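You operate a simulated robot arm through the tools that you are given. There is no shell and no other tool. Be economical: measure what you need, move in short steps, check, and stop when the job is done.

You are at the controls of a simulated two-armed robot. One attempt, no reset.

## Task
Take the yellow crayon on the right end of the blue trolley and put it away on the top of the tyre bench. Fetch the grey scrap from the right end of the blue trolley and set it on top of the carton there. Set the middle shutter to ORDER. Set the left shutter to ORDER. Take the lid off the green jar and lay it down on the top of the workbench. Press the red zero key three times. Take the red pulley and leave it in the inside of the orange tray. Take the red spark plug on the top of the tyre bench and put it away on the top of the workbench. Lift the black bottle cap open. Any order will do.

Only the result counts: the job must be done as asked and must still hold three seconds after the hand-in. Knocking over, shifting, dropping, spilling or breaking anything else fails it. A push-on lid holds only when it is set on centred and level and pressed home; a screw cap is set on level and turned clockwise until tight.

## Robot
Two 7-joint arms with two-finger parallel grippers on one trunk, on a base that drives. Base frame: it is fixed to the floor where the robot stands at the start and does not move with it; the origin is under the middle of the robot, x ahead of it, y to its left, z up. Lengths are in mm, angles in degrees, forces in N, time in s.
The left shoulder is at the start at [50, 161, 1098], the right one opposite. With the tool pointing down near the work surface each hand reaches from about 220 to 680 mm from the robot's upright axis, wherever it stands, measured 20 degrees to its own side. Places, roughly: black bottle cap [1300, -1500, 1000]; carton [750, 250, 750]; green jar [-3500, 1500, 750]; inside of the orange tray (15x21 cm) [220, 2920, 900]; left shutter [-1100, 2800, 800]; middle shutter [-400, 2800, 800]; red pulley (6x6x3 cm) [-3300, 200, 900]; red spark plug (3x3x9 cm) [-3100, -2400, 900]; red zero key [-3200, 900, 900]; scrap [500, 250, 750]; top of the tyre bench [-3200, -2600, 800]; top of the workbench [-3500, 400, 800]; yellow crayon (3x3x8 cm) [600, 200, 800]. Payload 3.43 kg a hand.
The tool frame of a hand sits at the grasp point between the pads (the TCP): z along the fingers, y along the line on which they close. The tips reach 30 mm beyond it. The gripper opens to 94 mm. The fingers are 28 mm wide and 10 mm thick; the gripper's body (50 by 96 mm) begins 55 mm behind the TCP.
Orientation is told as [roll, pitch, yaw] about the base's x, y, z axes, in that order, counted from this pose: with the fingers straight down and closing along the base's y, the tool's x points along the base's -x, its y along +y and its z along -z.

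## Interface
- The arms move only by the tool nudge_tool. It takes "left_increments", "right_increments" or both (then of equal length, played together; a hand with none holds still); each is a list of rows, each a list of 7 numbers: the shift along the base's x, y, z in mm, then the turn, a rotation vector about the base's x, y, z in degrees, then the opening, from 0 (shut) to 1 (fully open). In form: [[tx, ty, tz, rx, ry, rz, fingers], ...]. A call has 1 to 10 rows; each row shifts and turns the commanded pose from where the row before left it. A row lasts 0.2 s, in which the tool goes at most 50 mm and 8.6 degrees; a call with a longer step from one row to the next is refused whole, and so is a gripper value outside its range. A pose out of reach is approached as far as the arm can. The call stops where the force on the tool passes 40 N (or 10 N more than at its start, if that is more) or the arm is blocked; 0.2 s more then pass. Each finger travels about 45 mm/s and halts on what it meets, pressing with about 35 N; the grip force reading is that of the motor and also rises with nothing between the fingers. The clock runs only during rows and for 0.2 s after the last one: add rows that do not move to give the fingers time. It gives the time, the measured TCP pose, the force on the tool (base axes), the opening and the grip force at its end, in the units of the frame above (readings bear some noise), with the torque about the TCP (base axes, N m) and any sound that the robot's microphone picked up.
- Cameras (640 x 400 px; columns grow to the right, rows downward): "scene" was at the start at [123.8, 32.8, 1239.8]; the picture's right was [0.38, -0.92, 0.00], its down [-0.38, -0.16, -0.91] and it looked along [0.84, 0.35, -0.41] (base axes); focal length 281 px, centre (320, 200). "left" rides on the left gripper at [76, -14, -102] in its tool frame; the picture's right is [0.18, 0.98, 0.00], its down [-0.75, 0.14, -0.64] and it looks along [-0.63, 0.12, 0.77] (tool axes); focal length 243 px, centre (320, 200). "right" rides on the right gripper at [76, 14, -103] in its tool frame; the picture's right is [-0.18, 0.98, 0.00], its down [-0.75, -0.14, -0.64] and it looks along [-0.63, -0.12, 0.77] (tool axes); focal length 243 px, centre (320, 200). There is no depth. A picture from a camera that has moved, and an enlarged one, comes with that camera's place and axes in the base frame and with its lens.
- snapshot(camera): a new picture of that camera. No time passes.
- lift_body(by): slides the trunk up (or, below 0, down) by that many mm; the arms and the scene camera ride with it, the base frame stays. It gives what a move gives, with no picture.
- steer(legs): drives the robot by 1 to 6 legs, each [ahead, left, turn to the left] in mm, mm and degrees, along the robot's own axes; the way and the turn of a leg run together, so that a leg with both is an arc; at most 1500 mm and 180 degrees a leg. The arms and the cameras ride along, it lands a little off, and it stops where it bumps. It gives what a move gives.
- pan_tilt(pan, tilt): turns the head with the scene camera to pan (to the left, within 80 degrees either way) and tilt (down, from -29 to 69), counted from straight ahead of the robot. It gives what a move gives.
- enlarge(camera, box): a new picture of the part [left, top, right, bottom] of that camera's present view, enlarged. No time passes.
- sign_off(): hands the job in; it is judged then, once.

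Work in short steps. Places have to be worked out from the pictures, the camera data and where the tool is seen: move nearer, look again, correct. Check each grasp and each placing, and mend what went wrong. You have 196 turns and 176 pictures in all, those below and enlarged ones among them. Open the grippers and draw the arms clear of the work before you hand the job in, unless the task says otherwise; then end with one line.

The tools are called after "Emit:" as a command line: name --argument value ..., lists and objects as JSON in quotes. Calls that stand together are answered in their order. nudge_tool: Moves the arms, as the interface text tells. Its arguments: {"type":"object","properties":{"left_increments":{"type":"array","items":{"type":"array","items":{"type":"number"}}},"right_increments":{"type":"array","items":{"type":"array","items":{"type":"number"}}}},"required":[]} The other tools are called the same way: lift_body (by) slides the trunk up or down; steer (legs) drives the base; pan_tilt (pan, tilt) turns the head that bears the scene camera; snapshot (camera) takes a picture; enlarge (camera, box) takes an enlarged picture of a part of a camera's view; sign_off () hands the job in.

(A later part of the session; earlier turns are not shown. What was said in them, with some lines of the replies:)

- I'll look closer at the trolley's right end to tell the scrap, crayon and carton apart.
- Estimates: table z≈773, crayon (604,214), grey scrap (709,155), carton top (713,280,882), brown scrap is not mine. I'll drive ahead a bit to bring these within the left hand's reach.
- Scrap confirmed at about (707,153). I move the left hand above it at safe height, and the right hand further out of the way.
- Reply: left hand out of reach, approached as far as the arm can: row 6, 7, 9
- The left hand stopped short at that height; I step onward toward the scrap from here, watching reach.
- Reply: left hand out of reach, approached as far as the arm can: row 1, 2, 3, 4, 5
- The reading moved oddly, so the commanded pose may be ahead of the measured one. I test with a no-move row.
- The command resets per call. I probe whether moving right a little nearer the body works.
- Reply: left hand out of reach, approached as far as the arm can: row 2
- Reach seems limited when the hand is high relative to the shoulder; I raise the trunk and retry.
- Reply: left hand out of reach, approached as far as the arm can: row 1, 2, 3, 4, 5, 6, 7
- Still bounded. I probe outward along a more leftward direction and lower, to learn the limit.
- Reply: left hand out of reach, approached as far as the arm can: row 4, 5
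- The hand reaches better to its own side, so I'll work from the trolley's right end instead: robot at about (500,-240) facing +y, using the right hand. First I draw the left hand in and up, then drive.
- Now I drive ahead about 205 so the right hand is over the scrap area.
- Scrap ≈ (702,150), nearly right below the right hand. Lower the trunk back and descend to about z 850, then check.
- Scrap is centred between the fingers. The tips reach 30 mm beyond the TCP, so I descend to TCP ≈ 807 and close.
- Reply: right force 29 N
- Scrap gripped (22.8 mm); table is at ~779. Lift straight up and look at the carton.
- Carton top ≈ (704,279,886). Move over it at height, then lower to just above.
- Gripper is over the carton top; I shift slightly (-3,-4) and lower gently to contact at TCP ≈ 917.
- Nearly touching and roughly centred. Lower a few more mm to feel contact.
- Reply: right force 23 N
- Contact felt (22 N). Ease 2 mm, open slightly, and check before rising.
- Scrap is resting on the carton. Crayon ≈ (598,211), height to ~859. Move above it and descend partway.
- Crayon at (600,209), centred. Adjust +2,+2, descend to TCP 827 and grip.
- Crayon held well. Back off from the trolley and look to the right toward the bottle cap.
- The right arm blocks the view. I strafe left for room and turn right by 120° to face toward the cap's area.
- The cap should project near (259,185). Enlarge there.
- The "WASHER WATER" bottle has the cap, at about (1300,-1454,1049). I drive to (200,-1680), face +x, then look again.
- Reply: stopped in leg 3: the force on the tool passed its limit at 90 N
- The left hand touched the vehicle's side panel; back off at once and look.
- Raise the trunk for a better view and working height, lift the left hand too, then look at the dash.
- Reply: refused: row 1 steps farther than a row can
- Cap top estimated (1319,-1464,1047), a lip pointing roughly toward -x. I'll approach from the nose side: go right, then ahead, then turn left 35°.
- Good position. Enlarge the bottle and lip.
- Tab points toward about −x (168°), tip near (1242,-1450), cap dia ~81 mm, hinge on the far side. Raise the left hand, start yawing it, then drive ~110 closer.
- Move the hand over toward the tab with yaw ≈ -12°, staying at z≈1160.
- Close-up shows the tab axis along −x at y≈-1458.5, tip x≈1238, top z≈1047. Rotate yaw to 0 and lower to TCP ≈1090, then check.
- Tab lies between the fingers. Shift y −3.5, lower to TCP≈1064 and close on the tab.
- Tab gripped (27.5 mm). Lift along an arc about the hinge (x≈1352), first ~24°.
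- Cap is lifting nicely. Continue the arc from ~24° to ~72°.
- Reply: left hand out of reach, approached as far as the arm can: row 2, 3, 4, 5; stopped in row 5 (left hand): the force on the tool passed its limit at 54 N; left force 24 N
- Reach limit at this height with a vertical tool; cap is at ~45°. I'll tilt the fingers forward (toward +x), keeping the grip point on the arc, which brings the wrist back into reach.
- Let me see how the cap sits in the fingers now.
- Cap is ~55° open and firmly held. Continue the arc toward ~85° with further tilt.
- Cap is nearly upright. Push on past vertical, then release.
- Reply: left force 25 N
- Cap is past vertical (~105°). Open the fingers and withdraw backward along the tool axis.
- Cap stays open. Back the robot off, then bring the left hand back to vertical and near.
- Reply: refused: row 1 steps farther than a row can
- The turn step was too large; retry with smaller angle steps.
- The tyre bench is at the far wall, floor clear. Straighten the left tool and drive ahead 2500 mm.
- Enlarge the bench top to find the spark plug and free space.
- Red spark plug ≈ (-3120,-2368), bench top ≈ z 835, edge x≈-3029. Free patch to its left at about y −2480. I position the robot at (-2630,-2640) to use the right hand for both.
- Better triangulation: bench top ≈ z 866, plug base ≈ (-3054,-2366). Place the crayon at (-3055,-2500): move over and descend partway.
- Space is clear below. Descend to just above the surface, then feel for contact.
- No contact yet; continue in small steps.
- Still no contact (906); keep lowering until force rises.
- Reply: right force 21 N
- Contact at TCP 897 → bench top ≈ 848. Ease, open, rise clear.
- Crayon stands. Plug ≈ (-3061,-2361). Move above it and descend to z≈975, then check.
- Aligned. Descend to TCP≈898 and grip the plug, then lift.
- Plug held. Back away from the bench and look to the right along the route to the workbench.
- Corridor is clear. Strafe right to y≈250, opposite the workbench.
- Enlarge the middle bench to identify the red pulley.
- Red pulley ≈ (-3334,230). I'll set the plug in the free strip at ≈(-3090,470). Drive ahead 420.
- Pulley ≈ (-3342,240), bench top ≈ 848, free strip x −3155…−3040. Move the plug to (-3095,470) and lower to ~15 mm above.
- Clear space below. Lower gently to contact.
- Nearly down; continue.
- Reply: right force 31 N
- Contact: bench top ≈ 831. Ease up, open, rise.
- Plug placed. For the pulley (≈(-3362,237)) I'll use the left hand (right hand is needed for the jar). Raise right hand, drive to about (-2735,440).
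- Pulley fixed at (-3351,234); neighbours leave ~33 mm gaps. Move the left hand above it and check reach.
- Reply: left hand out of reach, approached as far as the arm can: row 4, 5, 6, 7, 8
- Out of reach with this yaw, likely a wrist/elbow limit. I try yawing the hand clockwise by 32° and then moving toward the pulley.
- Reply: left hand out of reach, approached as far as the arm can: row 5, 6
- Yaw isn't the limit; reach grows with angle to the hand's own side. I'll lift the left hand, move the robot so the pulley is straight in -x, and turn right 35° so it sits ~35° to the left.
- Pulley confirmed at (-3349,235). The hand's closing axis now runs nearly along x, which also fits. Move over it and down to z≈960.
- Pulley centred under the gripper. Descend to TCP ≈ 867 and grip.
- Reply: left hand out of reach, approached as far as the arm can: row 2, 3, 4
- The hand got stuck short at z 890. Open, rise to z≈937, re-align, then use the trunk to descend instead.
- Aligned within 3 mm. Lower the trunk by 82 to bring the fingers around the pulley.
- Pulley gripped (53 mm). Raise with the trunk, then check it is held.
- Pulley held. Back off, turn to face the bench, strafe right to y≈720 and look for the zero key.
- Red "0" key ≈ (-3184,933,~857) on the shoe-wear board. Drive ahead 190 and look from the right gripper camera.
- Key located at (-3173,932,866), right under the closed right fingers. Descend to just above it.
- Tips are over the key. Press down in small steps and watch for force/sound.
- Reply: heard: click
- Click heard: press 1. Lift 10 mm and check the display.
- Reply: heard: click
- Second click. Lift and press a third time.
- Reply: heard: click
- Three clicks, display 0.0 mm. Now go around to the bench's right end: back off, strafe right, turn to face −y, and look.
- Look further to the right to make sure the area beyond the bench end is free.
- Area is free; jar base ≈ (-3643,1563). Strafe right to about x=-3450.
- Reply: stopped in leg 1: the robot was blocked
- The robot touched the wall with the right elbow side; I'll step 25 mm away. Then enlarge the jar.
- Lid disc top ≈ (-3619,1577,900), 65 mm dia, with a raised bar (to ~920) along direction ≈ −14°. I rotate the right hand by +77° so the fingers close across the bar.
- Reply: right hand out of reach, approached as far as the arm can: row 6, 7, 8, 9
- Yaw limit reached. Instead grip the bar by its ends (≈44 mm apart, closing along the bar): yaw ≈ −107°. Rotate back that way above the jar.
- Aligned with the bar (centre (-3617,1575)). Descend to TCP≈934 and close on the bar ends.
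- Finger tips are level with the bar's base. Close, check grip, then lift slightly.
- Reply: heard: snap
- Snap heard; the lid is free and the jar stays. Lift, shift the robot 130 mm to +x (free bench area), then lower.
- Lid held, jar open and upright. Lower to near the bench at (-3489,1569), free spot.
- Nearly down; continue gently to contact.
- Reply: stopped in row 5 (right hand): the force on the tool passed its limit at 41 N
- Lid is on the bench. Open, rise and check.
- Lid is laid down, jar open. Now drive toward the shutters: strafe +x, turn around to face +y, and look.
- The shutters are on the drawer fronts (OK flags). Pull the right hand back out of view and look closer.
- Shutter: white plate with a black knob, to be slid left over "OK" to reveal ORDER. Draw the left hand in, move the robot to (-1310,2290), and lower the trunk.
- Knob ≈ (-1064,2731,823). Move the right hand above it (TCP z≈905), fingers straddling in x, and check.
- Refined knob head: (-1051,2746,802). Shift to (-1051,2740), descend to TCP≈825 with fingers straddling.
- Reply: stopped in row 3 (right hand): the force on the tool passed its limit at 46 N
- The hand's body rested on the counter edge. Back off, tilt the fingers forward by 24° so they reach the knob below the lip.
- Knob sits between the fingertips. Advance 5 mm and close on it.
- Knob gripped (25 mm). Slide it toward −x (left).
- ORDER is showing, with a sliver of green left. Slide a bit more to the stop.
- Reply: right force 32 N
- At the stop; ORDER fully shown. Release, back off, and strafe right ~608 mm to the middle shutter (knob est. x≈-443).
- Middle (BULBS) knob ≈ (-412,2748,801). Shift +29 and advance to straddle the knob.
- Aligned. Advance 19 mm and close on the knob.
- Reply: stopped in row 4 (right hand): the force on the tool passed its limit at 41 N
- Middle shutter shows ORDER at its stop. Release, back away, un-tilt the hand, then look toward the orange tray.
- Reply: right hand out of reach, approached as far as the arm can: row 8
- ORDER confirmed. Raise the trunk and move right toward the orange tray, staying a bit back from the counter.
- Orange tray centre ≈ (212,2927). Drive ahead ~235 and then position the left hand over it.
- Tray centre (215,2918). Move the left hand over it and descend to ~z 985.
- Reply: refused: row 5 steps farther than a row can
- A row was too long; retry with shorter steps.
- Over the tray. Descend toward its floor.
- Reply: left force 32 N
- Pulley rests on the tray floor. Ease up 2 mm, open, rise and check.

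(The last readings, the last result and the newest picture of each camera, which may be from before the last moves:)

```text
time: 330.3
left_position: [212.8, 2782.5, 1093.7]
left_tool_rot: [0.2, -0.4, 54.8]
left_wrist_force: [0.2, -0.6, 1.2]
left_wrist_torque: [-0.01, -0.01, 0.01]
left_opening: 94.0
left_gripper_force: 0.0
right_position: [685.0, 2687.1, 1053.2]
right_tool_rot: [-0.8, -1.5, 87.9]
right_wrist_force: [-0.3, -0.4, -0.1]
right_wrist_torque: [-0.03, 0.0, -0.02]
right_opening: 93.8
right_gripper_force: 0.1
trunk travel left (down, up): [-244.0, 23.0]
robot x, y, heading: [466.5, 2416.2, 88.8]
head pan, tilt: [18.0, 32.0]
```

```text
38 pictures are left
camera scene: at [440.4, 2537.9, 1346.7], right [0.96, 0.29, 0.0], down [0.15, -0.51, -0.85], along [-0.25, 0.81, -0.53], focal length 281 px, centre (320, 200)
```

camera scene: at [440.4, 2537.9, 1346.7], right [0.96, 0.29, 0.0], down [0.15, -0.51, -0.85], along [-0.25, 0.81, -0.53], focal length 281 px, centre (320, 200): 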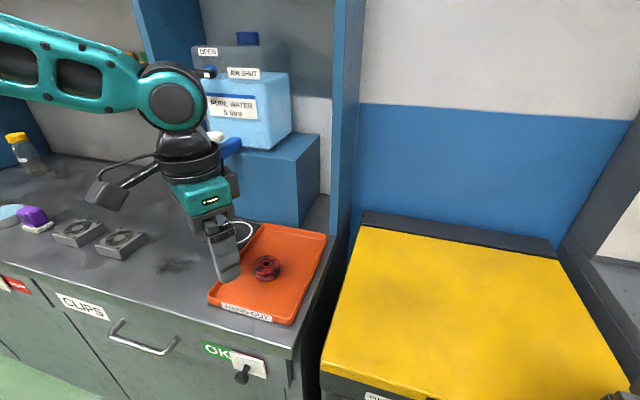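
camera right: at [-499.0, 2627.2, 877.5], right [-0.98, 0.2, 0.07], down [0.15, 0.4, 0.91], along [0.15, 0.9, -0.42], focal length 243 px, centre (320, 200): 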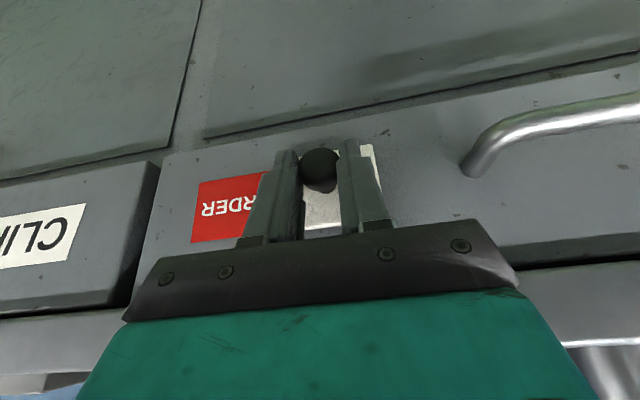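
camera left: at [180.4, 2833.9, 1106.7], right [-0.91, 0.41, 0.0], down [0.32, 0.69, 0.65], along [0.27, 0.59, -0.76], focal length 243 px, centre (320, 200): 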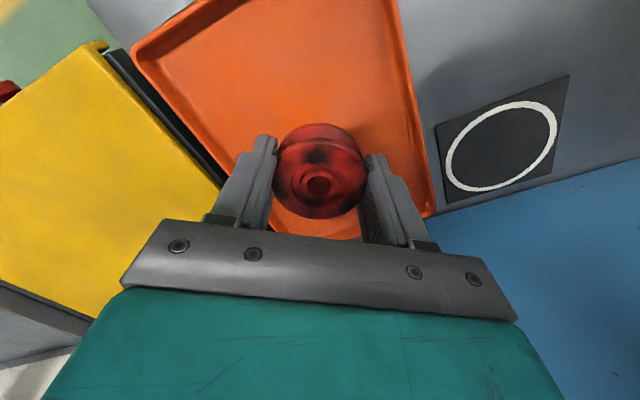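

Pulley lies in the tray. Back the robot clear of the counter, then hand in.

Emit:
steer --legs '[[-300, 0, 0]]'

Emit:
pan_tilt --pan 35 --tilt 22

Emit:
snapshot --camera "scene"

```text
time: 332.3
left_position: [208.9, 2492.9, 1091.7]
left_tool_rot: [0.3, -0.3, 54.7]
left_wrist_force: [-0.8, -0.9, 0.0]
left_wrist_torque: [-0.02, -0.03, 0.03]
left_opening: 93.8
left_gripper_force: 0.1
right_position: [678.9, 2393.5, 1053.9]
right_tool_rot: [-0.9, -1.5, 87.7]
right_wrist_force: [-0.5, 0.4, 0.2]
right_wrist_torque: [0.04, -0.03, 0.0]
right_opening: 94.0
right_gripper_force: 0.1
trunk travel left (down, up): [-244.0, 23.0]
robot x, y, heading: [461.9, 2120.8, 88.7]
head pan, tilt: [18.0, 32.0]
```

```text
time: 333.1
left_position: [208.5, 2492.2, 1093.2]
left_tool_rot: [0.3, -0.3, 54.7]
left_wrist_force: [0.2, 0.1, -0.4]
left_wrist_torque: [0.01, 0.04, 0.01]
left_opening: 93.9
left_gripper_force: 0.0
right_position: [679.0, 2394.6, 1053.6]
right_tool_rot: [-0.9, -1.3, 87.6]
right_wrist_force: [-0.6, 0.0, 0.9]
right_wrist_torque: [0.0, 0.02, 0.02]
right_opening: 94.1
right_gripper_force: 0.1
trunk travel left (down, up): [-244.0, 23.0]
robot x, y, heading: [459.3, 2121.1, 88.7]
head pan, tilt: [35.0, 22.0]
```

```text
37 pictures are left
camera scene: at [409.1, 2238.2, 1362.6], right [0.83, 0.55, 0.0], down [0.21, -0.31, -0.93], along [-0.51, 0.77, -0.37], focal length 281 px, centre (320, 200)
```

scene: 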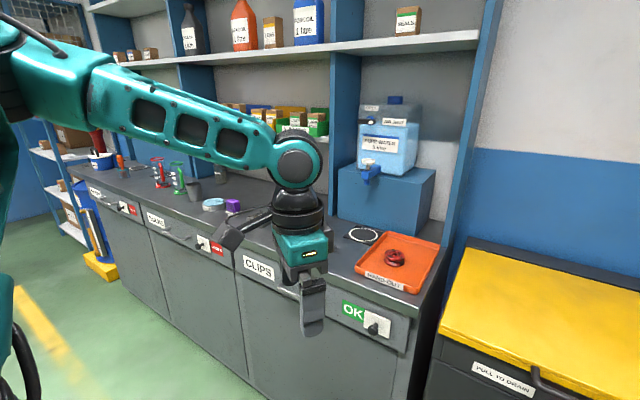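

Both shutters show ORDER, the pulley is in the tray, and the grippers are open and clear. Handing in.

Emit:
sign_off

```text
The job is handed in.
```

All nine tasks were done and the job is handed in. One bump to note: while driving up to the bottle cap, the left hand hit the side of the three-wheeler at 90 N. I backed off at once and saw no sign that it had moved.
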